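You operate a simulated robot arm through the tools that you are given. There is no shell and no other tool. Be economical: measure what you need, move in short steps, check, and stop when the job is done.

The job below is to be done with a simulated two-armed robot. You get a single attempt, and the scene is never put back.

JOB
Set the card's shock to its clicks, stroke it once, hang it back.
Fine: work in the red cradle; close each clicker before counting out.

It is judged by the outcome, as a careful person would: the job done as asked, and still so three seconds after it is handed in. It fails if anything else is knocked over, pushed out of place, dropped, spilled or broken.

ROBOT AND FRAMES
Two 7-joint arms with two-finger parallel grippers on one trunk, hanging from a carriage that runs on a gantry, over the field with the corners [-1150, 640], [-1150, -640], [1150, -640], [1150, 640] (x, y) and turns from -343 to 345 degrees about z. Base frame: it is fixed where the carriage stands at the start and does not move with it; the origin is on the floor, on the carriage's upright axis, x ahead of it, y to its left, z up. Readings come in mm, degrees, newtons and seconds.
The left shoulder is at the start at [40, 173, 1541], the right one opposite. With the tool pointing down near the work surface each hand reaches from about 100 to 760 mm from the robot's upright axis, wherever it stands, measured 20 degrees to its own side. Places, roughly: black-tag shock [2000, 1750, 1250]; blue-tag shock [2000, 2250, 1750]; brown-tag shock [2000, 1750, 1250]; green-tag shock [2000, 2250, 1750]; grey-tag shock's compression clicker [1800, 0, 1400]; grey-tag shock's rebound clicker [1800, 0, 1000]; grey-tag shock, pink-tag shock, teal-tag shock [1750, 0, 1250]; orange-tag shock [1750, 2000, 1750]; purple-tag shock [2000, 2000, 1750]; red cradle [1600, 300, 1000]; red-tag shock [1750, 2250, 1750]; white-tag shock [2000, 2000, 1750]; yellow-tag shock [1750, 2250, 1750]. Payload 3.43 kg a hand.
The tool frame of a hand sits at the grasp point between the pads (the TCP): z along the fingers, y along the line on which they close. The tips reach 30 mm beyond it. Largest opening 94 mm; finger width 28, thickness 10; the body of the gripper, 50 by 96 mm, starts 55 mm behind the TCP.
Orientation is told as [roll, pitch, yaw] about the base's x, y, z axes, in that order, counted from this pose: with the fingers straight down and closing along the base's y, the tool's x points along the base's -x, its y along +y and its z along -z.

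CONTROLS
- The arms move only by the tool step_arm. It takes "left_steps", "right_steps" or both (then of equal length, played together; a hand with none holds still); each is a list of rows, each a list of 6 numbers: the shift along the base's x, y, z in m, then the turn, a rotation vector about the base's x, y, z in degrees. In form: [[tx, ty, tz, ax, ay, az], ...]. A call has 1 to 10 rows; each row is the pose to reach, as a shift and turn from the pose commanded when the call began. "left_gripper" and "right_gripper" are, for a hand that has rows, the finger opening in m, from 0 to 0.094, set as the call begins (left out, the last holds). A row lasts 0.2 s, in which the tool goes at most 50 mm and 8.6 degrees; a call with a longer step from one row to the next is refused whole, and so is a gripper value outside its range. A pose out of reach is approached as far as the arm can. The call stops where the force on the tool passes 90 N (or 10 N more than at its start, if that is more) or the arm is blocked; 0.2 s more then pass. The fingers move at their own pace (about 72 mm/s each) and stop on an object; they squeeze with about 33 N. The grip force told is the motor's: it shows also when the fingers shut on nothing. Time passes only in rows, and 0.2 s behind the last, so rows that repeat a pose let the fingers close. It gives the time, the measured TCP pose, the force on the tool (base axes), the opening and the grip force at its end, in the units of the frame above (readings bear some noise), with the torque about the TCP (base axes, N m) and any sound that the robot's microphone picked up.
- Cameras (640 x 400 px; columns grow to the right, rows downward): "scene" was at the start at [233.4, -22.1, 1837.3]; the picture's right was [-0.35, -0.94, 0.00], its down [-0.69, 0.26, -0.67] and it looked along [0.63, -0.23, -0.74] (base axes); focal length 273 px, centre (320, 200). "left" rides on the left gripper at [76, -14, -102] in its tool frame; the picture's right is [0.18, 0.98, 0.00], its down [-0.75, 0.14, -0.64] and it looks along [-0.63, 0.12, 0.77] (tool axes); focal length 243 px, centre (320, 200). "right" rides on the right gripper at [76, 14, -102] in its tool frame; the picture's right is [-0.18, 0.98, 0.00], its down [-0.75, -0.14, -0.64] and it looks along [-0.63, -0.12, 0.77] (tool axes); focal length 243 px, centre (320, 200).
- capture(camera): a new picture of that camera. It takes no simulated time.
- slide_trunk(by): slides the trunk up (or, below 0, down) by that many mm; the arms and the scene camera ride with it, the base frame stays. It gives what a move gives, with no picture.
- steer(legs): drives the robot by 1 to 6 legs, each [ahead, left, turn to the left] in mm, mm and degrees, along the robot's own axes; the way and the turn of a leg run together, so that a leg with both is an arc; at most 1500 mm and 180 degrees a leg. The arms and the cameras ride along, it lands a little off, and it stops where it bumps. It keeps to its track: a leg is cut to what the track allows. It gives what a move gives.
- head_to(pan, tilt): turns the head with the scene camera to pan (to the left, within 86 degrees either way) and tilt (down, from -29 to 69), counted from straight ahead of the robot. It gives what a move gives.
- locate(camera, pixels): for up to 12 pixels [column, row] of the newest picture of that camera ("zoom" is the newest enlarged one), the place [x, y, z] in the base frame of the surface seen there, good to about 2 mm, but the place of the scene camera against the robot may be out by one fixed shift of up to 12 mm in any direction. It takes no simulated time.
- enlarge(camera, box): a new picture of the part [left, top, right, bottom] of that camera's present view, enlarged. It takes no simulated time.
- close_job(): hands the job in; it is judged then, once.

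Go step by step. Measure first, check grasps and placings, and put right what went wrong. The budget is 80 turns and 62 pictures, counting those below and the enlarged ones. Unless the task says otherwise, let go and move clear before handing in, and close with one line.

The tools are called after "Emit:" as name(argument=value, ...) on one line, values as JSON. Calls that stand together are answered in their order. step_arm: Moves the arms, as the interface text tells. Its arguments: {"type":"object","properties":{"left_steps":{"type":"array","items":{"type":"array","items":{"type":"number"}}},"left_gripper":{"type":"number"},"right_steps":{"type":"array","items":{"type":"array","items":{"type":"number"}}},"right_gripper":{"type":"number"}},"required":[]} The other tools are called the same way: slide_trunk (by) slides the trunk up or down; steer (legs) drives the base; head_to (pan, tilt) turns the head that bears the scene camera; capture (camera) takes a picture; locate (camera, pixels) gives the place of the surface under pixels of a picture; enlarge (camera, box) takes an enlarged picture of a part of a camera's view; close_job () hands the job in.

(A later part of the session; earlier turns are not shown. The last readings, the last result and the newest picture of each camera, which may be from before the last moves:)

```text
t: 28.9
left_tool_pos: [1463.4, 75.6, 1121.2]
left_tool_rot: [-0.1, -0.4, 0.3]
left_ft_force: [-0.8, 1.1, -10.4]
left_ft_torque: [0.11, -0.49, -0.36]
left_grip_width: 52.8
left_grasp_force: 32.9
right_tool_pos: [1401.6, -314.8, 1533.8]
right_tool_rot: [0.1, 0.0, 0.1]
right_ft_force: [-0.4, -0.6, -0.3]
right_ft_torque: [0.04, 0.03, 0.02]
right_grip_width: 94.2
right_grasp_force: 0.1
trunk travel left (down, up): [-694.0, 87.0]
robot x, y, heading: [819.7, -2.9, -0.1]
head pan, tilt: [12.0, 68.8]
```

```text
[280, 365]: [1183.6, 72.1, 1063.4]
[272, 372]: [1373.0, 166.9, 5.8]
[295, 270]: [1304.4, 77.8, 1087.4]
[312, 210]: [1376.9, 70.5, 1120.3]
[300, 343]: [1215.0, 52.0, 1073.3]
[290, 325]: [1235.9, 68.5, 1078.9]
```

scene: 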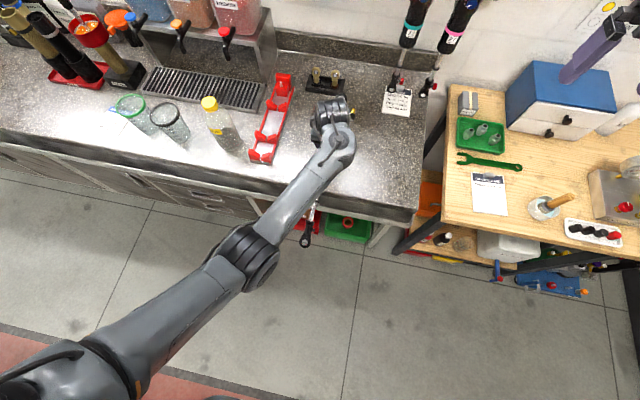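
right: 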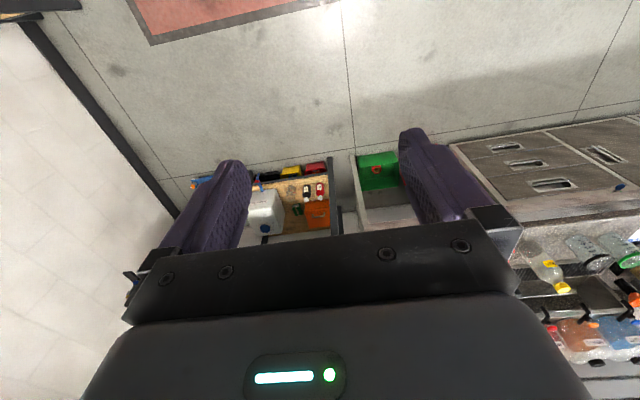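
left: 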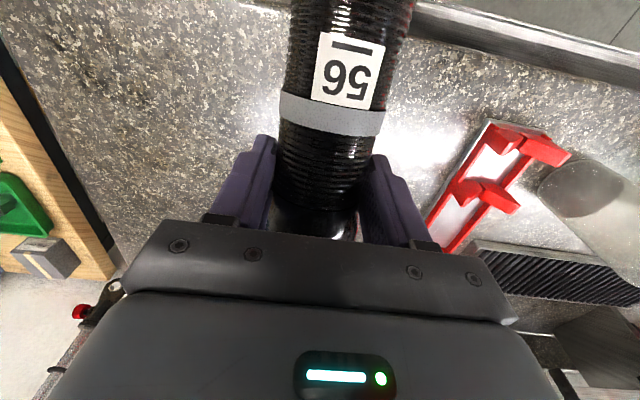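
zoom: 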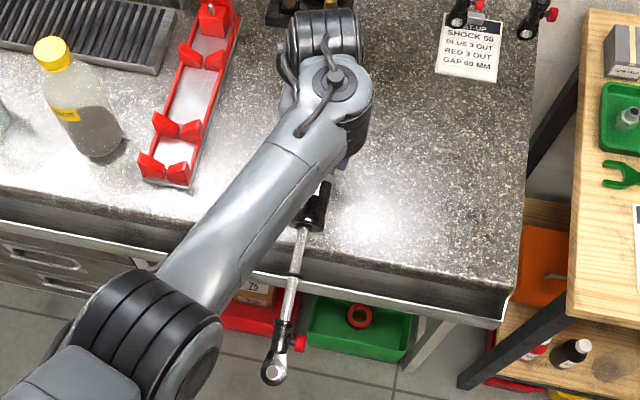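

The shock drooped ~12° and sits ~17 mm below the TCP but is still held. I'll level it, and check the bottle's position for clearance.

Emit:
locate(camera="zoom", pixels=[[50, 55], [70, 50], [120, 130], [105, 155], [215, 20], [212, 5]])

Emit:
step_arm(left_steps=[[0, 0, 0.005, 0, 6, 0], [0, 0, 0.01, 0, 12, 0], [0, 0, 0.01, 0, 12, 0]])

Emit:
capture(camera="left")

Emit:
locate(camera="left", pixels=[[334, 110], [334, 100], [350, 20], [355, 5], [318, 195]])

```text
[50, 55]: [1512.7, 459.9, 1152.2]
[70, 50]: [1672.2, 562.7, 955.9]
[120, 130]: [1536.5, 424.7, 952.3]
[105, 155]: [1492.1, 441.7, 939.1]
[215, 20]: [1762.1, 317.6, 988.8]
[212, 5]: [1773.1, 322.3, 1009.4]
```

```text
t: 29.8
left_tool_pos: [1462.5, 75.0, 1131.3]
left_tool_rot: [-0.2, 11.7, 0.4]
left_ft_force: [0.9, 0.6, -11.2]
left_ft_torque: [0.04, -0.64, -0.39]
left_grip_width: 52.8
left_grasp_force: 32.9
right_tool_pos: [1401.3, -315.3, 1534.4]
right_tool_rot: [0.0, 0.0, 0.2]
right_ft_force: [-0.5, -0.6, 1.0]
right_ft_torque: [-0.02, 0.02, 0.02]
right_grip_width: 94.0
right_grasp_force: 0.0
trunk travel left (down, up): [-694.0, 87.0]
robot x, y, heading: [823.9, 0.7, 0.2]
head pan, tilt: [12.0, 68.8]
```

```text
32 pictures are left
```

left: 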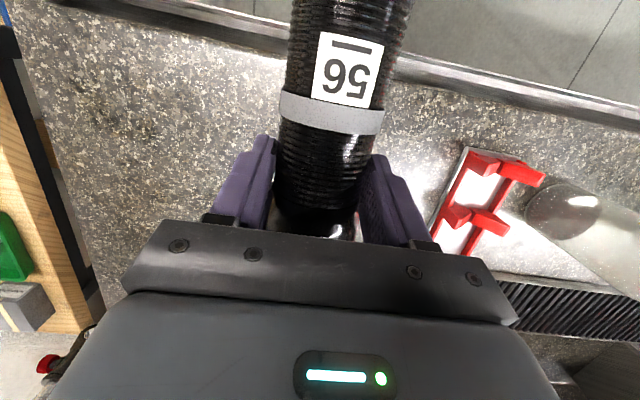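

```text
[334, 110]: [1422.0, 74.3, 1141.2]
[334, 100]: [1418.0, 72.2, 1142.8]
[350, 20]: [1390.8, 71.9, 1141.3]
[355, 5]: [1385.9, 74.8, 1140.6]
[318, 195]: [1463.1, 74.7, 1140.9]
```

Level now, and the grip is steady at 52.8. The top eye is near x≈1603; the pin is at (1774, 322). Drive ahead 171 and left 248.

Emit:
steer(legs=[[0, 248, 0], [171, 0, 0]])

Emit:
capture(camera="left")

Emit:
capture(camera="scene")

```text
t: 32.6
left_tool_pos: [1632.4, 325.3, 1132.7]
left_tool_rot: [-0.2, 11.5, 0.5]
left_ft_force: [-0.8, -0.5, -10.1]
left_ft_torque: [-0.04, -0.56, 0.37]
left_grip_width: 52.9
left_grasp_force: 32.7
right_tool_pos: [1570.4, -63.2, 1534.9]
right_tool_rot: [0.0, 0.0, 0.3]
right_ft_force: [1.1, -0.4, 0.4]
right_ft_torque: [-0.01, 0.03, -0.03]
right_grip_width: 94.1
right_grasp_force: 0.1
trunk travel left (down, up): [-694.0, 87.0]
robot x, y, heading: [989.4, 248.8, 0.1]
head pan, tilt: [12.0, 68.8]
```

```text
31 pictures are left
```

left: 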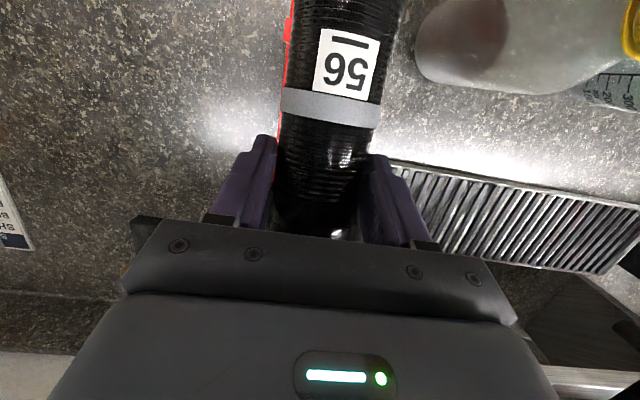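

```text
30 pictures are left
```

scene: 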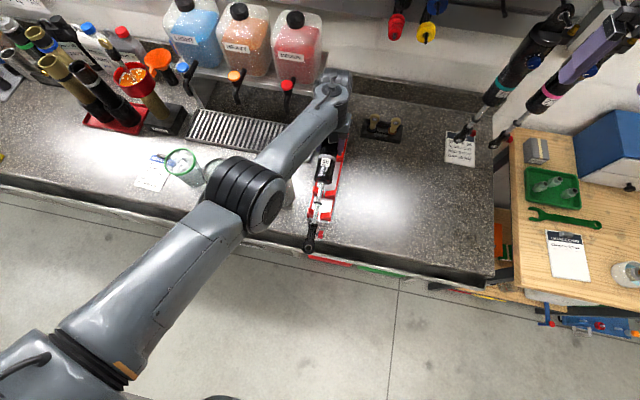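

Emit:
locate(camera="left", pixels=[[331, 107], [331, 92], [345, 20], [350, 5], [281, 100], [380, 112], [294, 20], [400, 20], [284, 30]])

Emit:
enlarge(camera="scene", box=[290, 60, 370, 260])

Emit:
locate(camera="scene", pixels=[[309, 246], [314, 222], [316, 210], [319, 197], [324, 170], [328, 150], [320, 234]])

```text
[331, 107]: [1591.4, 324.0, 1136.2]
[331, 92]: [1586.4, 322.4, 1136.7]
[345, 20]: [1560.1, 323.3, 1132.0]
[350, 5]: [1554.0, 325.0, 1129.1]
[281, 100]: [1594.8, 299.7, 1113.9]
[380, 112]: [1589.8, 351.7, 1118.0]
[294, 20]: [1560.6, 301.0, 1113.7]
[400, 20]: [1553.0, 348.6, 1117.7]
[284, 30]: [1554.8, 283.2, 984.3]
```

```text
2.00 times, centred on (330, 160) of scene
```

zoom: 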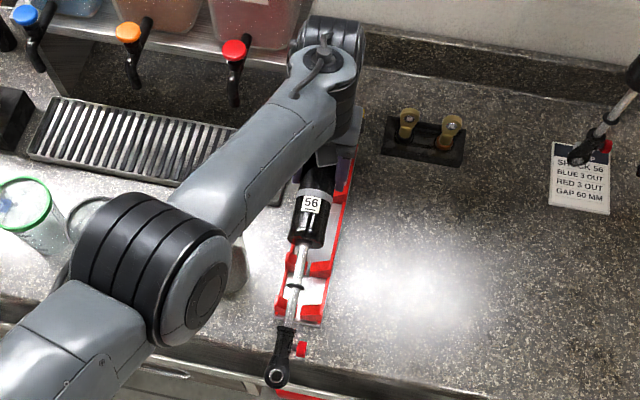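

```text
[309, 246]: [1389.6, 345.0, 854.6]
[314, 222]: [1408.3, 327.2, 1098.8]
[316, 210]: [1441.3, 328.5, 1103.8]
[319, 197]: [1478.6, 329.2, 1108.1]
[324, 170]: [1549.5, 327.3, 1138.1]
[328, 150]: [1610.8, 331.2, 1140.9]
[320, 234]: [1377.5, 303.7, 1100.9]
```

The shock drooped again ~6° in driving. I'll level it a bit more and use the right hand's camera, yawed toward the pin, to see the top eye.

Emit:
step_arm(left_steps=[[0, 0, 0, 0, 1, 0], [0, 0, 0, 0, 2, 0], [0, 0, 0, 0, 3, 0], [0, 0, 0, 0, 4, 0], [0, 0, 0, 0, 5, 0], [0, 0, 0, 0, 6, 0], [0, 0, 0, 0, 6, 0]], right_steps=[[0, 0, -0.015, 0, 0, 8], [0, 0, -0.03, 0, 0, 16], [0, 0, -0.045, 0, 0, 24], [0, 0, -0.06, 0, 0, 32], [0, 0, -0.075, 0, 0, 40], [0, 0, -0.09, 0, 0, 48], [0, 0, -0.1, 0, 0, 56]])

Emit:
capture(camera="right")

```text
t: 34.2
left_tool_pos: [1616.2, 323.4, 1137.9]
left_tool_rot: [-0.1, 17.6, 0.5]
left_ft_force: [-0.1, -1.8, -10.7]
left_ft_torque: [-0.06, -0.62, 0.39]
left_grip_width: 52.9
left_grasp_force: 33.0
left hand out of reach, approached as far as the arm can: row 2, 3, 4, 5, 6, 7
right_tool_pos: [1570.4, -64.2, 1434.3]
right_tool_rot: [0.0, 0.0, 56.4]
right_ft_force: [-0.3, -0.3, -0.1]
right_ft_torque: [0.0, 0.01, -0.02]
right_grip_width: 94.0
right_grasp_force: 0.1
trunk travel left (down, up): [-694.0, 87.0]
robot x, y, heading: [991.7, 249.9, 0.2]
head pan, tilt: [12.0, 68.8]
```

```text
28 pictures are left
```

right: 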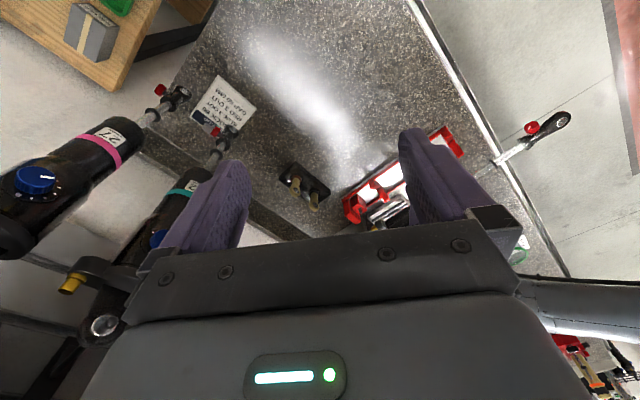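

The left arm is at its reach limit. I'll drive 40 ahead and lower the trunk 60, which also lowers the shock, and yaw the right hand's camera a little more.

Emit:
steer(legs=[[40, 0, 0]])

Emit:
slide_trunk(by=-55)

Emit:
step_arm(left_steps=[[-0.01, 0, 0, 0, 0, 0], [-0.02, 0, 0, 0, 0, 0]], right_steps=[[0, 0.02, 0, 0, 0, 6], [0, 0.04, 0, 0, 0, 12]])

Emit:
enlarge(camera="right", box=[240, 110, 440, 235])

Emit:
capture(camera="left")

```text
t: 35.1
left_tool_pos: [1656.8, 322.2, 1137.9]
left_tool_rot: [-0.1, 17.5, 0.4]
left_ft_force: [-1.1, -1.8, -11.7]
left_ft_torque: [-0.08, -0.78, 0.56]
left_grip_width: 52.8
left_grasp_force: 32.3
right_tool_pos: [1611.5, -63.8, 1434.1]
right_tool_rot: [0.0, 0.0, 56.2]
right_ft_force: [0.4, 0.7, 0.0]
right_ft_torque: [-0.02, 0.01, 0.01]
right_grip_width: 93.9
right_grasp_force: 0.1
trunk travel left (down, up): [-694.0, 87.0]
robot x, y, heading: [1030.8, 253.2, 0.1]
head pan, tilt: [12.0, 68.8]
```

```text
t: 36.1
left_tool_pos: [1655.6, 323.9, 1083.2]
left_tool_rot: [-0.2, 17.5, 0.5]
left_ft_force: [0.0, 0.8, -10.9]
left_ft_torque: [0.05, -0.58, 0.0]
left_grip_width: 53.0
left_grasp_force: 32.8
right_tool_pos: [1611.3, -64.5, 1379.4]
right_tool_rot: [0.0, -0.1, 56.2]
right_ft_force: [0.1, -0.1, 0.2]
right_ft_torque: [-0.03, 0.04, 0.0]
right_grip_width: 94.1
right_grasp_force: 0.0
trunk travel left (down, up): [-639.0, 142.0]
robot x, y, heading: [1030.8, 249.5, 0.1]
head pan, tilt: [12.0, 68.8]
```

```text
t: 36.7
left_tool_pos: [1635.7, 323.9, 1082.5]
left_tool_rot: [-0.1, 17.4, 0.5]
left_ft_force: [0.1, 0.1, -9.9]
left_ft_torque: [0.02, -0.62, 0.0]
left_grip_width: 52.9
left_grasp_force: 33.5
left hand out of reach, approached as far as the arm can: row 1
right_tool_pos: [1612.0, -24.1, 1378.5]
right_tool_rot: [0.1, 0.0, 68.1]
right_ft_force: [-0.2, -0.3, 0.2]
right_ft_torque: [0.01, 0.0, -0.02]
right_grip_width: 93.9
right_grasp_force: 0.0
trunk travel left (down, up): [-639.0, 142.0]
robot x, y, heading: [1028.2, 251.3, 0.3]
head pan, tilt: [12.0, 68.8]
```

```text
3.20 times, centred on (340, 172) of right
```

zoom: 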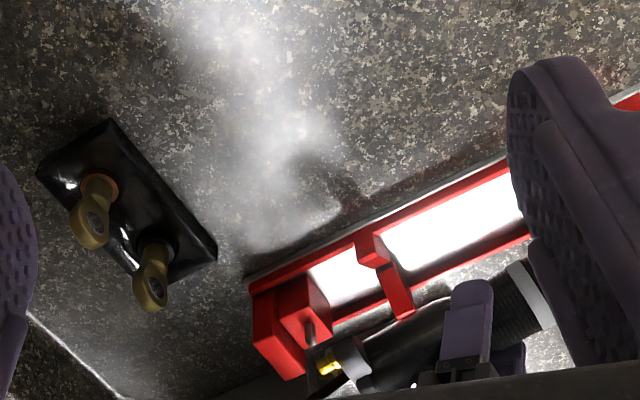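

```text
26 pictures are left
```

left: 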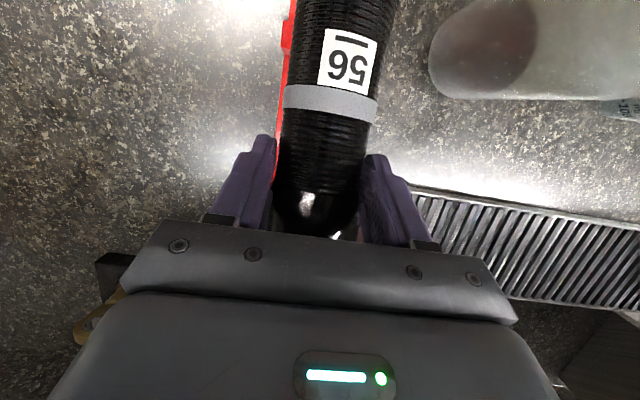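

Right zoom now shows the eye lug (~330,385) hovering near the pin (310,330). Measure both and the axis from the left view.

Emit:
locate(camera="zoom", pixels=[[308, 325], [310, 340], [327, 365], [340, 385], [322, 385], [365, 370], [411, 385], [420, 345], [540, 300], [312, 350]])

Emit:
locate(camera="left", pixels=[[331, 101], [331, 125], [345, 20], [350, 5], [283, 95], [378, 107], [298, 15], [392, 15], [312, 200]])

Emit:
enlarge(camera="right", box=[310, 190, 390, 240])

```text
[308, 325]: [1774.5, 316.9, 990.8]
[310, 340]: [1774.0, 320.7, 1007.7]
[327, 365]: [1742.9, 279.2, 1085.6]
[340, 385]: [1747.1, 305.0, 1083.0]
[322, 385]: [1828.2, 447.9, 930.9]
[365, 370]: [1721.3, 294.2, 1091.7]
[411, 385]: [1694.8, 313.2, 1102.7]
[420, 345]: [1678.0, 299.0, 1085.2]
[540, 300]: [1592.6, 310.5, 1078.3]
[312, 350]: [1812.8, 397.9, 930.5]
```

```text
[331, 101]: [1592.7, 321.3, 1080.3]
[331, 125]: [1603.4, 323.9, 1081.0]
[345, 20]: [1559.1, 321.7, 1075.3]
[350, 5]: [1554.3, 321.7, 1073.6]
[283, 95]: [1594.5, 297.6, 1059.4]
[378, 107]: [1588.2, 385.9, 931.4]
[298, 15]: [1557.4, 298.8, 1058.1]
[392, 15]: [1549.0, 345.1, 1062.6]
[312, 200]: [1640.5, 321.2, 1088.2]
```

```text
8.00 times, centred on (350, 215) of right
```

zoom: 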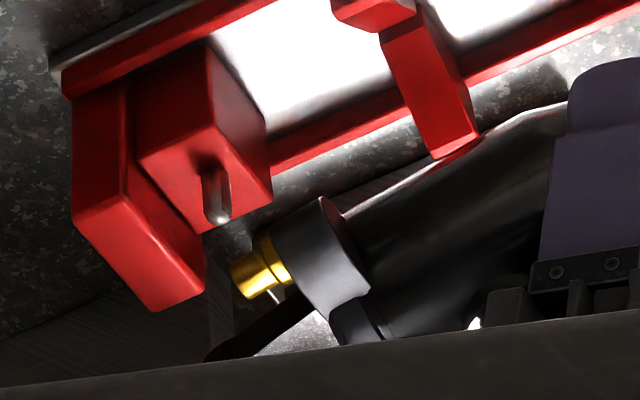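

The pin centre is ≈(1774.5, 322), and the eye's estimated x is 1776. I'll move the right camera closer to see the eye itself before lowering.

Emit:
step_arm(right_steps=[[0.015, 0.04, 0, 0, 0, 0], [0.03, 0.08, 0, 0, 0, 0], [0.045, 0.12, 0, 0, 0, 0], [0.05, 0.14, 0, 0, 0, 0]])

Emit:
enlarge(camera="right", box=[260, 100, 400, 230])

```text
t: 37.7
left_tool_pos: [1635.8, 323.8, 1082.2]
left_tool_rot: [-0.1, 17.5, 0.4]
left_ft_force: [0.4, 0.0, -10.6]
left_ft_torque: [0.02, -0.59, -0.04]
left_grip_width: 53.2
left_grasp_force: 32.9
right_tool_pos: [1662.3, 114.7, 1378.9]
right_tool_rot: [0.0, 0.0, 68.2]
right_ft_force: [0.1, -0.6, 0.0]
right_ft_torque: [-0.02, -0.01, 0.0]
right_grip_width: 94.0
right_grasp_force: 0.1
trunk travel left (down, up): [-639.0, 142.0]
robot x, y, heading: [1030.3, 252.2, 0.3]
head pan, tilt: [12.0, 68.8]
```

```text
3.08 times, centred on (330, 165) of right
```

zoom: 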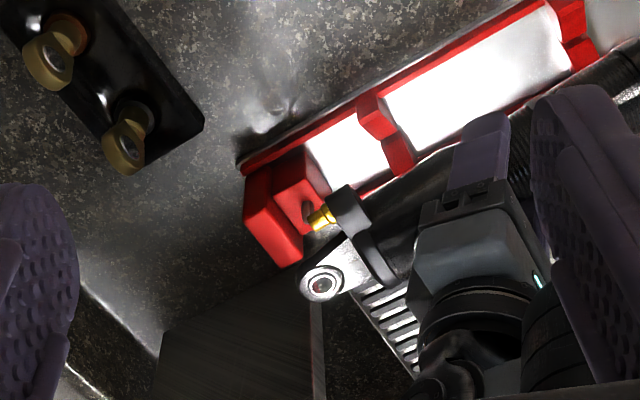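

Now the eye is clearly visible at (323,286). Measure it.

Emit:
locate(camera="zoom", pixels=[[323, 270], [323, 300], [306, 286], [339, 286], [323, 286], [332, 262], [345, 292], [350, 265], [306, 208], [309, 215]])

```text
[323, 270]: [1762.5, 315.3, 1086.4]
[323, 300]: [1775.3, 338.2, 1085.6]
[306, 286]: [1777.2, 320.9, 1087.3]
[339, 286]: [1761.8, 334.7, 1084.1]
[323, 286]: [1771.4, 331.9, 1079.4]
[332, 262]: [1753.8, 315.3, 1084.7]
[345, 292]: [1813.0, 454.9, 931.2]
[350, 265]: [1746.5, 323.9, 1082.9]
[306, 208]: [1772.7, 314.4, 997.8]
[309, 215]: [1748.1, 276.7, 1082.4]
```

Eye centre ≈ (1769.5, 327, top z 1086) against the pin (1775, 322.5). Correct by +3.5 in x, -1 in y and -1.5° yaw, and lower 45 mm.

Emit:
step_arm(left_steps=[[0.002, 0, -0.005, 0, 0, -0.7], [0.0035, -0.001, -0.01, 0, 0, -1.5], [0.0035, -0.001, -0.02, 0, 0, -1.5], [0.0035, -0.001, -0.03, 0, 0, -1.5], [0.0035, -0.001, -0.038, 0, 0, -1.5], [0.0035, -0.001, -0.045, 0, 0, -1.5]])

Emit:
enlarge(camera="right", box=[260, 100, 400, 230])

```text
t: 39.1
left_tool_pos: [1638.5, 323.4, 1038.9]
left_tool_rot: [-0.1, 17.5, -1.0]
left_ft_force: [0.0, 0.2, -10.9]
left_ft_torque: [-0.01, -0.59, -0.01]
left_grip_width: 53.0
left_grasp_force: 33.3
right_tool_pos: [1661.4, 116.6, 1377.9]
right_tool_rot: [0.1, 0.0, 68.2]
right_ft_force: [0.7, 0.0, 0.3]
right_ft_torque: [0.01, -0.02, 0.04]
right_grip_width: 94.0
right_grasp_force: 0.1
trunk travel left (down, up): [-639.0, 142.0]
robot x, y, heading: [1030.7, 251.7, 0.2]
head pan, tilt: [12.0, 68.8]
```

```text
3.08 times, centred on (330, 165) of right
```

zoom: 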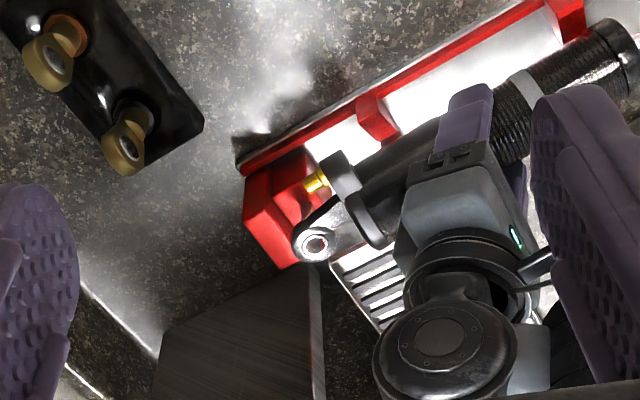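

Emit:
locate(camera="zoom", pixels=[[315, 229], [315, 258], [299, 243], [331, 243], [315, 243], [375, 195], [505, 140], [600, 40], [270, 200], [625, 90]])

```text
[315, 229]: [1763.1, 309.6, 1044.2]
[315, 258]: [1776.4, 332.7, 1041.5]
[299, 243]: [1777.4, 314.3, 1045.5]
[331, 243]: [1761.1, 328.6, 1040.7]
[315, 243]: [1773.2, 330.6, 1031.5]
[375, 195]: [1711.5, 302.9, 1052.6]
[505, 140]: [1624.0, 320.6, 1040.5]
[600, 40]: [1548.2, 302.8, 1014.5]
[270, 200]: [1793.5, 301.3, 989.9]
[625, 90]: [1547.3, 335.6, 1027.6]
```

Eye now at (1769.5, 321.3, 1043). Nudge +3 in x and +0.5 in y, and lower to the V contact in small steps.

Emit:
step_arm(left_steps=[[0.003, 0.0005, 0, 0, 0, 0], [0.003, 0.0005, -0.004, 0, 0, 0], [0.003, 0.0005, -0.008, 0, 0, 0], [0.003, 0.0005, -0.012, 0, 0, 0], [0.003, 0.0005, -0.015, 0, 0, 0]])

Emit:
enlarge(camera="right", box=[280, 120, 380, 210])

```text
t: 40.3
left_tool_pos: [1635.8, 322.7, 1029.2]
left_tool_rot: [-0.3, 17.4, -1.1]
left_ft_force: [-2.2, -6.0, 2.5]
left_ft_torque: [-0.08, 0.78, 0.56]
left_grip_width: 53.3
left_grasp_force: 33.3
left hand out of reach, approached as far as the arm can: row 1, 2, 3, 4, 5
right_tool_pos: [1661.5, 114.3, 1378.9]
right_tool_rot: [0.1, 0.0, 68.2]
right_ft_force: [-0.2, 0.1, 0.0]
right_ft_torque: [0.02, 0.01, -0.02]
right_grip_width: 93.9
right_grasp_force: 0.1
trunk travel left (down, up): [-639.0, 142.0]
robot x, y, heading: [1032.5, 250.6, 0.0]
head pan, tilt: [12.0, 68.8]
```

```text
4.44 times, centred on (330, 165) of right
```

zoom: 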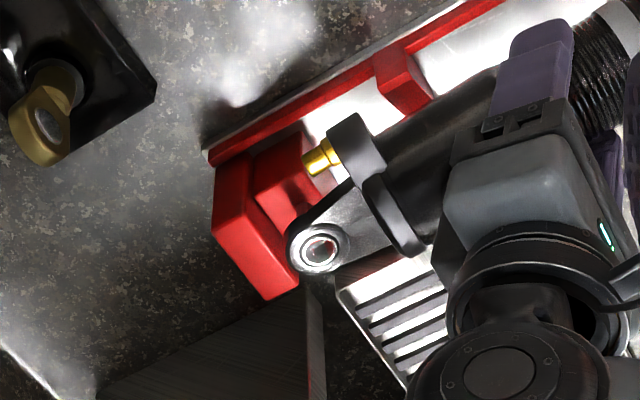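

The arm is again at its reach limit and the body touches the V. Lift a little, drive 40 mm nearer, then bring the hand back by the difference.

Emit:
step_arm(left_steps=[[0, 0.0005, 0.006, 0, 0, 0], [0, 0.0005, 0.014, 0, 0, 0]])

Emit:
steer(legs=[[40, 0, 0]])

Emit:
step_arm(left_steps=[[-0.02, 0, 0, 0, 0, 0], [-0.034, 0, 0, 0, 0, 0], [-0.034, 0, 0, 0, 0, 0]], right_steps=[[-0.02, 0, 0, 0, 0, 0], [-0.04, 0, 0, 0, 0, 0], [-0.04, 0, 0, 0, 0, 0]])

Emit:
enlarge(camera="right", box=[270, 110, 390, 220])

```text
t: 40.9
left_tool_pos: [1635.0, 324.8, 1039.7]
left_tool_rot: [-0.1, 17.6, -1.0]
left_ft_force: [0.0, -1.0, -10.6]
left_ft_torque: [-0.03, -0.61, 0.01]
left_grip_width: 52.8
left_grasp_force: 32.8
right_tool_pos: [1662.4, 116.3, 1378.7]
right_tool_rot: [0.0, -0.1, 68.2]
right_ft_force: [-0.1, 0.4, -0.4]
right_ft_torque: [0.0, 0.04, -0.01]
right_grip_width: 94.1
right_grasp_force: 0.1
trunk travel left (down, up): [-639.0, 142.0]
robot x, y, heading: [1032.0, 250.9, 0.4]
head pan, tilt: [12.0, 68.8]
```

```text
t: 41.8
left_tool_pos: [1667.9, 325.7, 1035.7]
left_tool_rot: [-0.1, 18.0, -0.9]
left_ft_force: [-23.9, 0.2, -15.8]
left_ft_torque: [0.12, 0.79, -0.06]
left_grip_width: 52.9
left_grasp_force: 33.2
right_tool_pos: [1698.2, 116.3, 1375.5]
right_tool_rot: [0.2, 0.2, 68.1]
right_ft_force: [0.8, 0.1, 0.5]
right_ft_torque: [0.04, 0.01, 0.01]
right_grip_width: 94.1
right_grasp_force: 0.0
trunk travel left (down, up): [-639.0, 142.0]
robot x, y, heading: [1068.9, 248.8, -0.2]
head pan, tilt: [12.0, 68.8]
```

```text
t: 42.6
left_tool_pos: [1637.4, 325.6, 1038.4]
left_tool_rot: [0.0, 17.8, -0.9]
left_ft_force: [0.1, -0.1, -10.5]
left_ft_torque: [-0.03, -0.6, 0.0]
left_grip_width: 52.9
left_grasp_force: 33.1
right_tool_pos: [1662.5, 117.1, 1378.2]
right_tool_rot: [0.1, -0.1, 68.2]
right_ft_force: [0.6, -0.2, -0.3]
right_ft_torque: [-0.01, 0.0, 0.02]
right_grip_width: 93.7
right_grasp_force: 0.1
trunk travel left (down, up): [-639.0, 142.0]
robot x, y, heading: [1067.6, 249.0, 0.1]
head pan, tilt: [12.0, 68.8]
```

```text
3.64 times, centred on (330, 165) of right
```

zoom: 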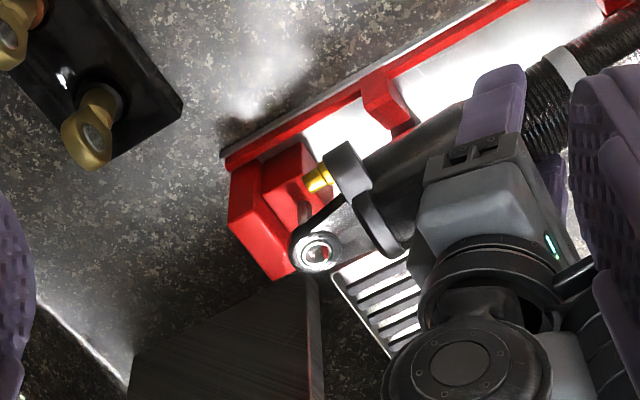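

A 24 N push appeared during the drive. Check the eye and whether the cradle stayed put.

Emit:
locate(camera="zoom", pixels=[[316, 237], [316, 270], [298, 254], [335, 254], [306, 211], [262, 160], [228, 165], [293, 272], [365, 95], [385, 190]])

Emit:
capture(camera="scene")

```text
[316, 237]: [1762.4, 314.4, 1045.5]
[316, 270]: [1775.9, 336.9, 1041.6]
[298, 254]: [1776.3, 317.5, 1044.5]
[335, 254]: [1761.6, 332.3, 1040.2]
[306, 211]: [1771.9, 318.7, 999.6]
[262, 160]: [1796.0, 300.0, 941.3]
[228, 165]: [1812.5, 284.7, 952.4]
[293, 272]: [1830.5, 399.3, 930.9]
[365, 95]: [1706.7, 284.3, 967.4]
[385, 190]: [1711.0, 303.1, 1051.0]
```

```text
20 pictures are left
```

scene: 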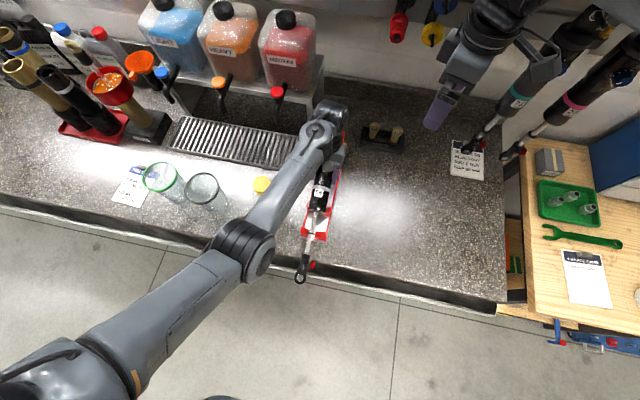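

Eye at (1769, 325.3, 1043), cradle unmoved. Shift +4 x, -3.5 y, then lower onto the V and pin.

Emit:
step_arm(left_steps=[[0.004, -0.0035, 0, 0, 0, 0], [0.004, -0.0035, -0.004, 0, 0, 0], [0.004, -0.0035, -0.008, 0, 0, 0], [0.004, -0.0035, -0.012, 0, 0, 0], [0.004, -0.0035, -0.015, 0, 0, 0], [0.004, -0.0035, -0.018, 0, 0, 0]])

Emit:
enlarge(camera="right", box=[280, 120, 380, 210])

Emit:
locate(camera="zoom", pixels=[[250, 200], [320, 250]])

```text
t: 44.0
left_tool_pos: [1644.4, 320.3, 1023.6]
left_tool_rot: [0.0, 17.7, -1.0]
left_ft_force: [-3.4, -5.6, 16.4]
left_ft_torque: [-0.08, 0.41, 0.58]
left_grip_width: 52.5
left_grasp_force: 32.6
right_tool_pos: [1662.8, 115.1, 1379.3]
right_tool_rot: [0.0, -0.1, 68.2]
right_ft_force: [-0.2, 0.0, 0.8]
right_ft_torque: [-0.01, 0.01, 0.02]
right_grip_width: 94.1
right_grasp_force: 0.0
trunk travel left (down, up): [-639.0, 142.0]
robot x, y, heading: [1072.9, 248.3, 0.2]
head pan, tilt: [12.0, 68.8]
```

```text
4.44 times, centred on (330, 165) of right
```

zoom: 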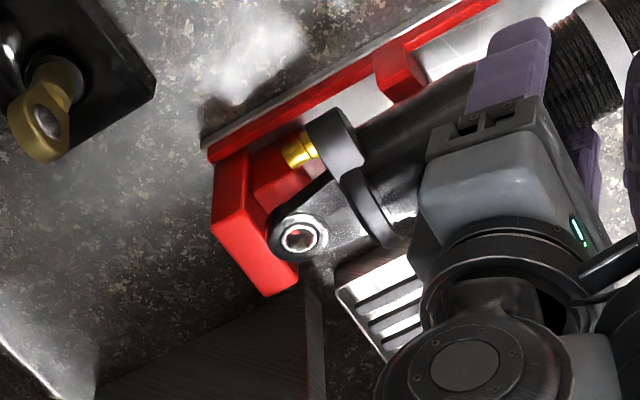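

```text
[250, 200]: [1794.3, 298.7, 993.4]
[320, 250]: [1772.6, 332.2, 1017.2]
```

Through the eye (299,237) I see the red block and a light spot. Measure ring and hole.

Emit:
locate(camera="zoom", pixels=[[299, 219], [299, 255], [279, 237], [320, 237], [299, 240], [293, 233], [306, 243], [290, 240], [350, 230], [330, 140]])

Emit:
enlarge(camera="right", box=[312, 160, 338, 186])

```text
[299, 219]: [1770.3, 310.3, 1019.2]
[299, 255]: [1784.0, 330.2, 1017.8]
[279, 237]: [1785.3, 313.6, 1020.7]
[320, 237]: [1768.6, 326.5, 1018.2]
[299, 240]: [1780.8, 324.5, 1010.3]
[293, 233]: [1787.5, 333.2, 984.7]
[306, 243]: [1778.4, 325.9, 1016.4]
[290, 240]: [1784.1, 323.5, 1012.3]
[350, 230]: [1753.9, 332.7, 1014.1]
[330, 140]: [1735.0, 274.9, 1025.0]
```

```text
15.38 times, centred on (325, 173) of right
```

zoom: 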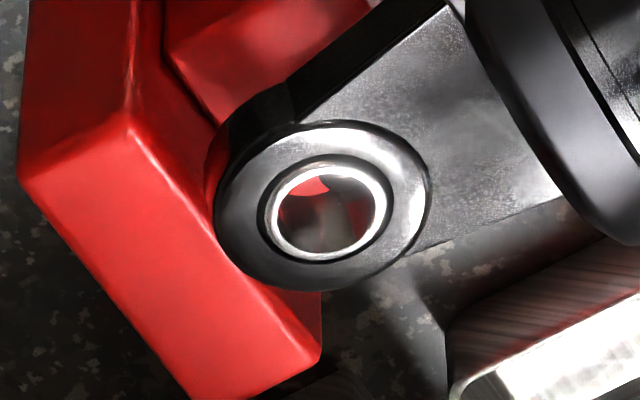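

Eye centre is (1777, 320, top 1019); the pin (1774, 322) should be engaged by shifting -3 x, +2 y. Ease up a little, shift, and lower further.

Emit:
step_arm(left_steps=[[-0.001, 0.001, 0.004, 0, 0, 0], [-0.003, 0.002, 0.003, 0, 0, 0], [-0.003, 0.002, -0.002, 0, 0, 0], [-0.003, 0.002, -0.006, 0, 0, 0], [-0.003, 0.002, -0.01, 0, 0, 0]])

Emit:
enlarge(camera="right", box=[300, 150, 350, 195])

Emit:
locate(camera="zoom", pixels=[[270, 200], [200, 200]])

```text
t: 45.2
left_tool_pos: [1640.9, 320.8, 1013.0]
left_tool_rot: [-0.2, 17.5, -0.9]
left_ft_force: [-4.4, -10.9, 29.1]
left_ft_torque: [-0.02, 0.34, 0.96]
left_grip_width: 53.0
left_grasp_force: 32.8
right_tool_pos: [1662.5, 115.5, 1380.6]
right_tool_rot: [-0.1, 0.0, 68.2]
right_ft_force: [0.0, -0.8, -0.4]
right_ft_torque: [0.0, -0.02, 0.01]
right_grip_width: 94.0
right_grasp_force: 0.1
trunk travel left (down, up): [-639.0, 142.0]
robot x, y, heading: [1074.0, 253.3, 0.0]
head pan, tilt: [12.0, 68.8]
```

```text
8.89 times, centred on (325, 172) of right
```

zoom: 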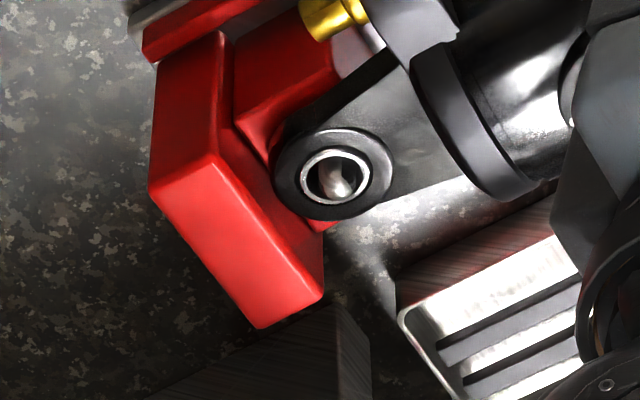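

```text
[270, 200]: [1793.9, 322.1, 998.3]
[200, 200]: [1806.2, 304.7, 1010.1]
```

The pin is visible inside the eye bore (335,180). Check the eye's height.

Emit:
locate(camera="zoom", pixels=[[335, 143], [335, 210], [285, 175], [383, 175], [338, 183], [430, 120], [520, 120]])

Emit:
step_arm(left_steps=[[0, 0, -0.004, 0, 0, 0], [0, 0, -0.008, 0, 0, 0], [0, 0, -0.008, 0, 0, 0]])

```text
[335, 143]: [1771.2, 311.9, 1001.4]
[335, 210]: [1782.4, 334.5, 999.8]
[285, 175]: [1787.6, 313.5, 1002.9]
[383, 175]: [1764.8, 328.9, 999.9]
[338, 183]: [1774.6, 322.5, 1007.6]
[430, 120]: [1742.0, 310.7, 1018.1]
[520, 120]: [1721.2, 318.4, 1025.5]
```

```text
t: 46.0
left_tool_pos: [1643.7, 321.3, 1007.6]
left_tool_rot: [-0.3, 17.6, -1.0]
left_ft_force: [-18.1, -10.7, 58.2]
left_ft_torque: [0.18, -0.39, 1.37]
left_grip_width: 53.3
left_grasp_force: 32.5
right_tool_pos: [1663.0, 116.4, 1380.5]
right_tool_rot: [-0.1, 0.0, 68.3]
right_ft_force: [-0.3, -0.2, 0.4]
right_ft_torque: [-0.04, 0.01, 0.01]
right_grip_width: 93.8
right_grasp_force: 0.1
trunk travel left (down, up): [-639.0, 142.0]
robot x, y, heading: [1070.4, 251.5, 0.0]
head pan, tilt: [12.0, 68.8]
```

Eye top at z≈1001 with pin tip at 1008: seated. Relieve the press, open, and withdraw upward.

Emit:
step_arm(left_steps=[[0, 0, 0.007, 0, 0, 0], [0, 0, 0.008, 0, 0, 0]])

Emit:
step_arm(left_steps=[[0, 0, 0, 0, 0, 0], [0, 0, 0, 0, 0, 0], [0, 0, 0, 0, 0, 0], [0, 0, 0.02, 0, 0, 0], [0, 0, 0.05, 0, 0, 0], [0, 0, 0.085, 0, -5, 0]], left_gripper=0.085)

Emit:
capture(camera="right")

```text
t: 46.6
left_tool_pos: [1640.6, 323.5, 1007.9]
left_tool_rot: [-0.1, 17.9, -1.0]
left_ft_force: [4.6, -9.4, 1.2]
left_ft_torque: [-0.2, -0.5, 0.79]
left_grip_width: 53.0
left_grasp_force: 33.3
right_tool_pos: [1663.1, 114.5, 1379.2]
right_tool_rot: [-0.2, 0.0, 68.2]
right_ft_force: [-0.5, -0.6, 0.5]
right_ft_torque: [0.01, 0.02, -0.02]
right_grip_width: 94.5
right_grasp_force: 0.0
trunk travel left (down, up): [-639.0, 142.0]
robot x, y, heading: [1070.2, 250.1, -0.1]
head pan, tilt: [12.0, 68.8]
```

```text
t: 47.8
left_tool_pos: [1643.4, 323.1, 1056.8]
left_tool_rot: [-0.2, 16.4, -0.6]
left_ft_force: [-3.6, -26.0, -29.6]
left_ft_torque: [3.88, -1.98, 1.24]
left_grip_width: 85.2
left_grasp_force: 0.0
right_tool_pos: [1662.2, 116.2, 1378.4]
right_tool_rot: [-0.1, 0.0, 68.1]
right_ft_force: [0.8, 0.2, -0.5]
right_ft_torque: [0.01, -0.01, -0.01]
right_grip_width: 93.9
right_grasp_force: 0.1
trunk travel left (down, up): [-639.0, 142.0]
robot x, y, heading: [1068.4, 252.7, 0.3]
head pan, tilt: [12.0, 68.8]
stopped in row 6 (left hand): the force on the tool passed its limit at 151 N (the readings are from after the stop); the commanded pose is now the measured one
```

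```text
16 pictures are left
```

right: 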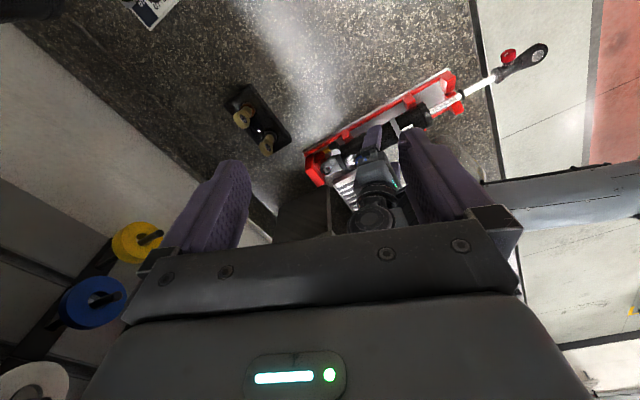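

The shock rests in the cradle, released; the upward stop is the arm's own folding again. Back off a little and use the trunk to rise.

Emit:
step_arm(left_steps=[[0, 0, -0.01, 0, 0, 0]])

Emit:
slide_trunk(by=70)

Emit:
step_arm(left_steps=[[0.01, 0, 0, 0, -8, 0], [0.02, 0, 0, 0, -16.4, 0.6], [0.02, 0, 0, 0, -16.4, 0.6]])

Emit:
enlarge(camera="left", box=[180, 0, 460, 240])

```text
t: 48.2
left_tool_pos: [1642.2, 322.7, 1046.6]
left_tool_rot: [-0.3, 16.6, -0.8]
left_ft_force: [1.1, 0.3, -0.1]
left_ft_torque: [0.01, 0.0, -0.02]
left_grip_width: 84.7
left_grasp_force: 0.0
right_tool_pos: [1661.1, 116.4, 1379.3]
right_tool_rot: [0.0, 0.1, 68.1]
right_ft_force: [-0.2, 0.4, 1.0]
right_ft_torque: [0.01, 0.0, 0.0]
right_grip_width: 94.0
right_grasp_force: 0.0
trunk travel left (down, up): [-639.0, 142.0]
robot x, y, heading: [1072.6, 249.2, 0.3]
head pan, tilt: [12.0, 68.8]
```

```text
t: 49.3
left_tool_pos: [1642.1, 322.4, 1115.6]
left_tool_rot: [-0.1, 16.6, -0.7]
left_ft_force: [0.9, 0.2, -0.2]
left_ft_torque: [0.01, 0.03, 0.0]
left_grip_width: 84.8
left_grasp_force: 0.1
right_tool_pos: [1661.2, 117.0, 1447.9]
right_tool_rot: [0.0, 0.0, 68.2]
right_ft_force: [0.7, -0.2, 0.6]
right_ft_torque: [0.03, 0.04, -0.03]
right_grip_width: 93.8
right_grasp_force: 0.0
trunk travel left (down, up): [-709.0, 72.0]
robot x, y, heading: [1065.4, 250.8, 0.0]
head pan, tilt: [12.0, 68.8]
```

```text
t: 50.1
left_tool_pos: [1661.8, 322.3, 1116.9]
left_tool_rot: [0.0, 0.0, 0.0]
left_ft_force: [0.0, -0.2, 0.2]
left_ft_torque: [-0.01, 0.0, 0.0]
left_grip_width: 85.1
left_grasp_force: 0.0
right_tool_pos: [1662.6, 116.3, 1448.9]
right_tool_rot: [0.0, 0.0, 68.1]
right_ft_force: [0.0, 0.6, -0.5]
right_ft_torque: [0.0, 0.0, 0.01]
right_grip_width: 94.0
right_grasp_force: 0.0
trunk travel left (down, up): [-709.0, 72.0]
robot x, y, heading: [1069.5, 248.7, -0.0]
head pan, tilt: [12.0, 68.8]
```

```text
1.67 times, centred on (320, 120) of left
```

zoom: 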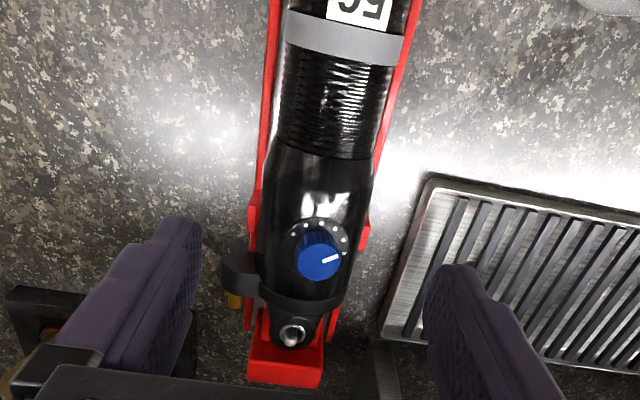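

The shock lies true in the cradle with the pin through the eye. Measure the knob.

Emit:
locate(camera="zoom", pixels=[[318, 262], [300, 262], [338, 262], [318, 277], [318, 247], [330, 260], [318, 235], [292, 240], [345, 240], [318, 200], [291, 335], [330, 40]])

```text
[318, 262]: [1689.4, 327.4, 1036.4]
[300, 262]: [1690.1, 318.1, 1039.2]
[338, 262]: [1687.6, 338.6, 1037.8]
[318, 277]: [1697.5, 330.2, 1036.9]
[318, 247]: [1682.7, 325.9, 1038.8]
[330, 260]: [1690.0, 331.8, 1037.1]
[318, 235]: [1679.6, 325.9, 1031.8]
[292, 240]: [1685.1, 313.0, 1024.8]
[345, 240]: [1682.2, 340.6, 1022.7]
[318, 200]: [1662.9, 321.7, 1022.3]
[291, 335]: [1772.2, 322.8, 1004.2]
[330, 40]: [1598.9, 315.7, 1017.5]
```

Knob top centre ≈(1690, 328, 1037), leaning ~5° toward +y. I'll bring the left hand over it with a matching tilt, lower and grip.

Emit:
step_arm(left_steps=[[0.014, 0.004, 0, -3, 0, 0], [0.028, 0.0085, 0, -5.5, 0, 0], [0.028, 0.008, -0.03, -5.5, 0, 0], [0.028, 0.0075, -0.045, -5.5, 0, 0], [0.028, 0.0075, -0.0585, -5.5, 0, 0], [0.028, 0.0075, -0.0585, -5.5, 0, 0]], left_gripper=0.05)

Emit:
step_arm(left_steps=[[0, 0, 0, 0, 0, 0], [0, 0, 0, 0, 0, 0], [0, 0, 0, 0, 0, 0]], left_gripper=0.01)

```text
t: 51.5
left_tool_pos: [1690.5, 330.1, 1058.7]
left_tool_rot: [-5.6, 0.0, -0.1]
left_ft_force: [0.0, 0.5, 0.0]
left_ft_torque: [-0.02, -0.01, -0.01]
left_grip_width: 50.1
left_grasp_force: 0.1
right_tool_pos: [1661.7, 116.9, 1448.7]
right_tool_rot: [0.0, 0.0, 68.2]
right_ft_force: [0.0, -0.3, 0.0]
right_ft_torque: [0.01, 0.02, -0.02]
right_grip_width: 94.1
right_grasp_force: 0.0
trunk travel left (down, up): [-709.0, 72.0]
robot x, y, heading: [1071.9, 250.7, 0.4]
head pan, tilt: [12.0, 68.8]
```

```text
t: 52.3
left_tool_pos: [1691.0, 328.8, 1058.8]
left_tool_rot: [-5.7, 0.0, -0.1]
left_ft_force: [-0.4, -2.6, 2.4]
left_ft_torque: [-0.19, -0.11, -0.01]
left_grip_width: 23.2
left_grasp_force: 32.6
right_tool_pos: [1662.1, 115.8, 1449.7]
right_tool_rot: [-0.1, -0.1, 68.1]
right_ft_force: [0.7, -0.5, 0.6]
right_ft_torque: [-0.04, 0.0, -0.01]
right_grip_width: 94.2
right_grasp_force: 0.2
trunk travel left (down, up): [-709.0, 72.0]
robot x, y, heading: [1069.4, 250.4, 0.1]
head pan, tilt: [12.0, 68.8]
```

Knob gripped (23.2 mm). Turn clockwise (closing) a little at a time, listening.

Emit:
step_arm(left_steps=[[0, 0, 0, 0, -0.4, -4], [0, 0, 0, 0, -0.8, -8], [0, 0, 0, 0, -1.2, -12], [0, 0, 0, 0, -1.6, -16], [0, 0, 0, 0, -2, -20]])

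```text
t: 53.5
left_tool_pos: [1690.6, 329.4, 1058.4]
left_tool_rot: [-5.3, -2.0, -20.2]
left_ft_force: [-1.7, -4.5, 3.6]
left_ft_torque: [-0.36, -0.36, 0.03]
left_grip_width: 23.1
left_grasp_force: 32.7
right_tool_pos: [1662.0, 115.4, 1448.3]
right_tool_rot: [0.0, -0.1, 68.3]
right_ft_force: [-0.1, 0.2, -0.3]
right_ft_torque: [0.0, 0.01, 0.0]
right_grip_width: 93.8
right_grasp_force: 0.1
trunk travel left (down, up): [-709.0, 72.0]
robot x, y, heading: [1069.1, 246.7, 0.2]
head pan, tilt: [12.0, 68.8]
```

No sound yet; continue turning clockwise.

Emit:
step_arm(left_steps=[[0, 0, 0, 0, -0.6, -6], [0, 0, 0, 0, -1.2, -12], [0, 0, 0, 0, -1.8, -18], [0, 0, 0, 0, -2.4, -24], [0, 0, 0, 0, -3, -30], [0, 0, 0, 0, -3.6, -36], [0, 0, 0, 0, -4.2, -42], [0, 0, 0, 0, -4.8, -48]])

```text
t: 55.3
left_tool_pos: [1691.4, 329.0, 1058.9]
left_tool_rot: [-2.1, -5.3, -68.4]
left_ft_force: [-4.1, -7.1, 11.0]
left_ft_torque: [-0.38, 0.08, 0.0]
left_grip_width: 23.2
left_grasp_force: 33.2
right_tool_pos: [1663.1, 116.5, 1449.5]
right_tool_rot: [-0.1, 0.0, 68.2]
right_ft_force: [0.2, 0.2, 0.2]
right_ft_torque: [0.01, 0.02, -0.01]
right_grip_width: 93.8
right_grasp_force: 0.0
trunk travel left (down, up): [-709.0, 72.0]
robot x, y, heading: [1071.1, 248.7, 0.0]
head pan, tilt: [12.0, 68.8]
```

No click and no axial torque. Look at what the knob did.

Emit:
enlarge(camera="left", box=[180, 0, 460, 240])

```text
1.67 times, centred on (320, 120) of left
```

zoom: 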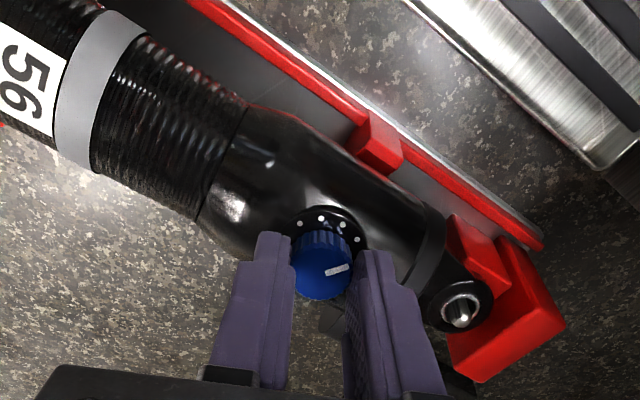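

The pointer turned with the hand, so the knob does turn; the stop isn't reached yet. Keep closing.

Emit:
step_arm(left_steps=[[0, 0, 0.001, 0, -0.6, -6], [0, 0, 0.001, 0, -1.2, -12], [0, 0, 0.001, 0, -1.8, -18], [0, 0, 0.001, 0, -2.4, -24], [0, 0, 0.001, 0, -3, -30], [0, 0, 0.001, 0, -3.6, -36], [0, 0, 0.001, 0, -4.2, -42], [0, 0, 0.001, 0, -4.8, -48]])

```text
t: 57.1
left_tool_pos: [1690.8, 329.6, 1059.2]
left_tool_rot: [2.6, -5.0, -116.9]
left_ft_force: [2.4, -3.7, 0.3]
left_ft_torque: [-0.14, -0.17, 0.0]
left_grip_width: 23.3
left_grasp_force: 32.5
right_tool_pos: [1661.6, 115.7, 1449.2]
right_tool_rot: [0.0, -0.1, 68.3]
right_ft_force: [-0.3, 0.1, 0.2]
right_ft_torque: [-0.02, 0.03, -0.01]
right_grip_width: 94.4
right_grasp_force: 0.0
trunk travel left (down, up): [-709.0, 72.0]
robot x, y, heading: [1073.6, 246.7, 0.1]
head pan, tilt: [12.0, 68.8]
```

Emit:
step_arm(left_steps=[[0, 0, 0, 0, -0.6, -6], [0, 0, 0, 0, -1.2, -12], [0, 0, 0, 0, -1.8, -18], [0, 0, 0, 0, -2.4, -24], [0, 0, 0, 0, -3, -30], [0, 0, 0, 0, -3.6, -36]])

```text
t: 58.5
left_tool_pos: [1691.6, 329.5, 1058.8]
left_tool_rot: [5.2, -2.5, -153.0]
left_ft_force: [3.2, -2.7, -0.2]
left_ft_torque: [-0.15, -0.18, 0.4]
left_grip_width: 23.4
left_grasp_force: 33.6
right_tool_pos: [1663.2, 117.9, 1448.5]
right_tool_rot: [0.0, 0.0, 68.2]
right_ft_force: [0.1, 0.3, -0.3]
right_ft_torque: [0.01, 0.0, 0.02]
right_grip_width: 93.9
right_grasp_force: 0.1
trunk travel left (down, up): [-709.0, 72.0]
robot x, y, heading: [1067.3, 252.1, 0.2]
head pan, tilt: [12.0, 68.8]
```

Axial torque rose to 0.4 N m: likely the closed stop. Confirm with a little more.

Emit:
step_arm(left_steps=[[0, 0, 0, 0, -0.4, -4], [0, 0, 0, 0, -0.8, -8], [0, 0, 0, 0, -0.8, -8]])

```text
t: 59.3
left_tool_pos: [1691.7, 330.3, 1059.6]
left_tool_rot: [5.5, -1.7, -161.2]
left_ft_force: [2.7, -2.8, -0.4]
left_ft_torque: [-0.17, -0.33, 0.24]
left_grip_width: 23.0
left_grasp_force: 32.9
right_tool_pos: [1663.4, 116.1, 1449.5]
right_tool_rot: [0.0, 0.0, 68.2]
right_ft_force: [-0.3, 0.2, -1.1]
right_ft_torque: [-0.01, 0.07, 0.0]
right_grip_width: 94.0
right_grasp_force: 0.1
trunk travel left (down, up): [-709.0, 72.0]
robot x, y, heading: [1068.2, 250.1, 0.2]
head pan, tilt: [12.0, 68.8]
```

The torque persists: closed, pads slipping at the stop. Now open counter-clockwise slowly, counting clicks.

Emit:
step_arm(left_steps=[[0, 0, 0, 0, 0.4, 4], [0, 0, 0, 0, 0.8, 8], [0, 0, 0, 0, 1.2, 12], [0, 0, 0, 0, 1.6, 16], [0, 0, 0, 0, 1.6, 16]])

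```text
t: 60.5
left_tool_pos: [1690.9, 331.2, 1060.0]
left_tool_rot: [4.8, -3.2, -144.8]
left_ft_force: [1.3, -0.6, -0.2]
left_ft_torque: [-0.02, -0.22, 0.02]
left_grip_width: 23.4
left_grasp_force: 32.7
right_tool_pos: [1660.8, 117.7, 1448.0]
right_tool_rot: [0.1, -0.1, 68.2]
right_ft_force: [-0.5, 0.2, -0.5]
right_ft_torque: [-0.01, -0.04, 0.01]
right_grip_width: 94.3
right_grasp_force: 0.2
trunk travel left (down, up): [-709.0, 72.0]
robot x, y, heading: [1070.4, 250.2, 0.4]
head pan, tilt: [12.0, 68.8]
```

No sound reported yet. Look at the dial closely to use its dots.

Emit:
enlarge(camera="left", box=[272, 115, 372, 185])

```text
5.71 times, centred on (322, 150) of left
```

zoom: 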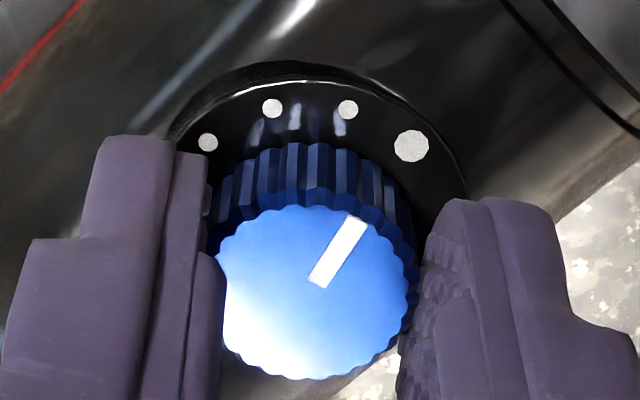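

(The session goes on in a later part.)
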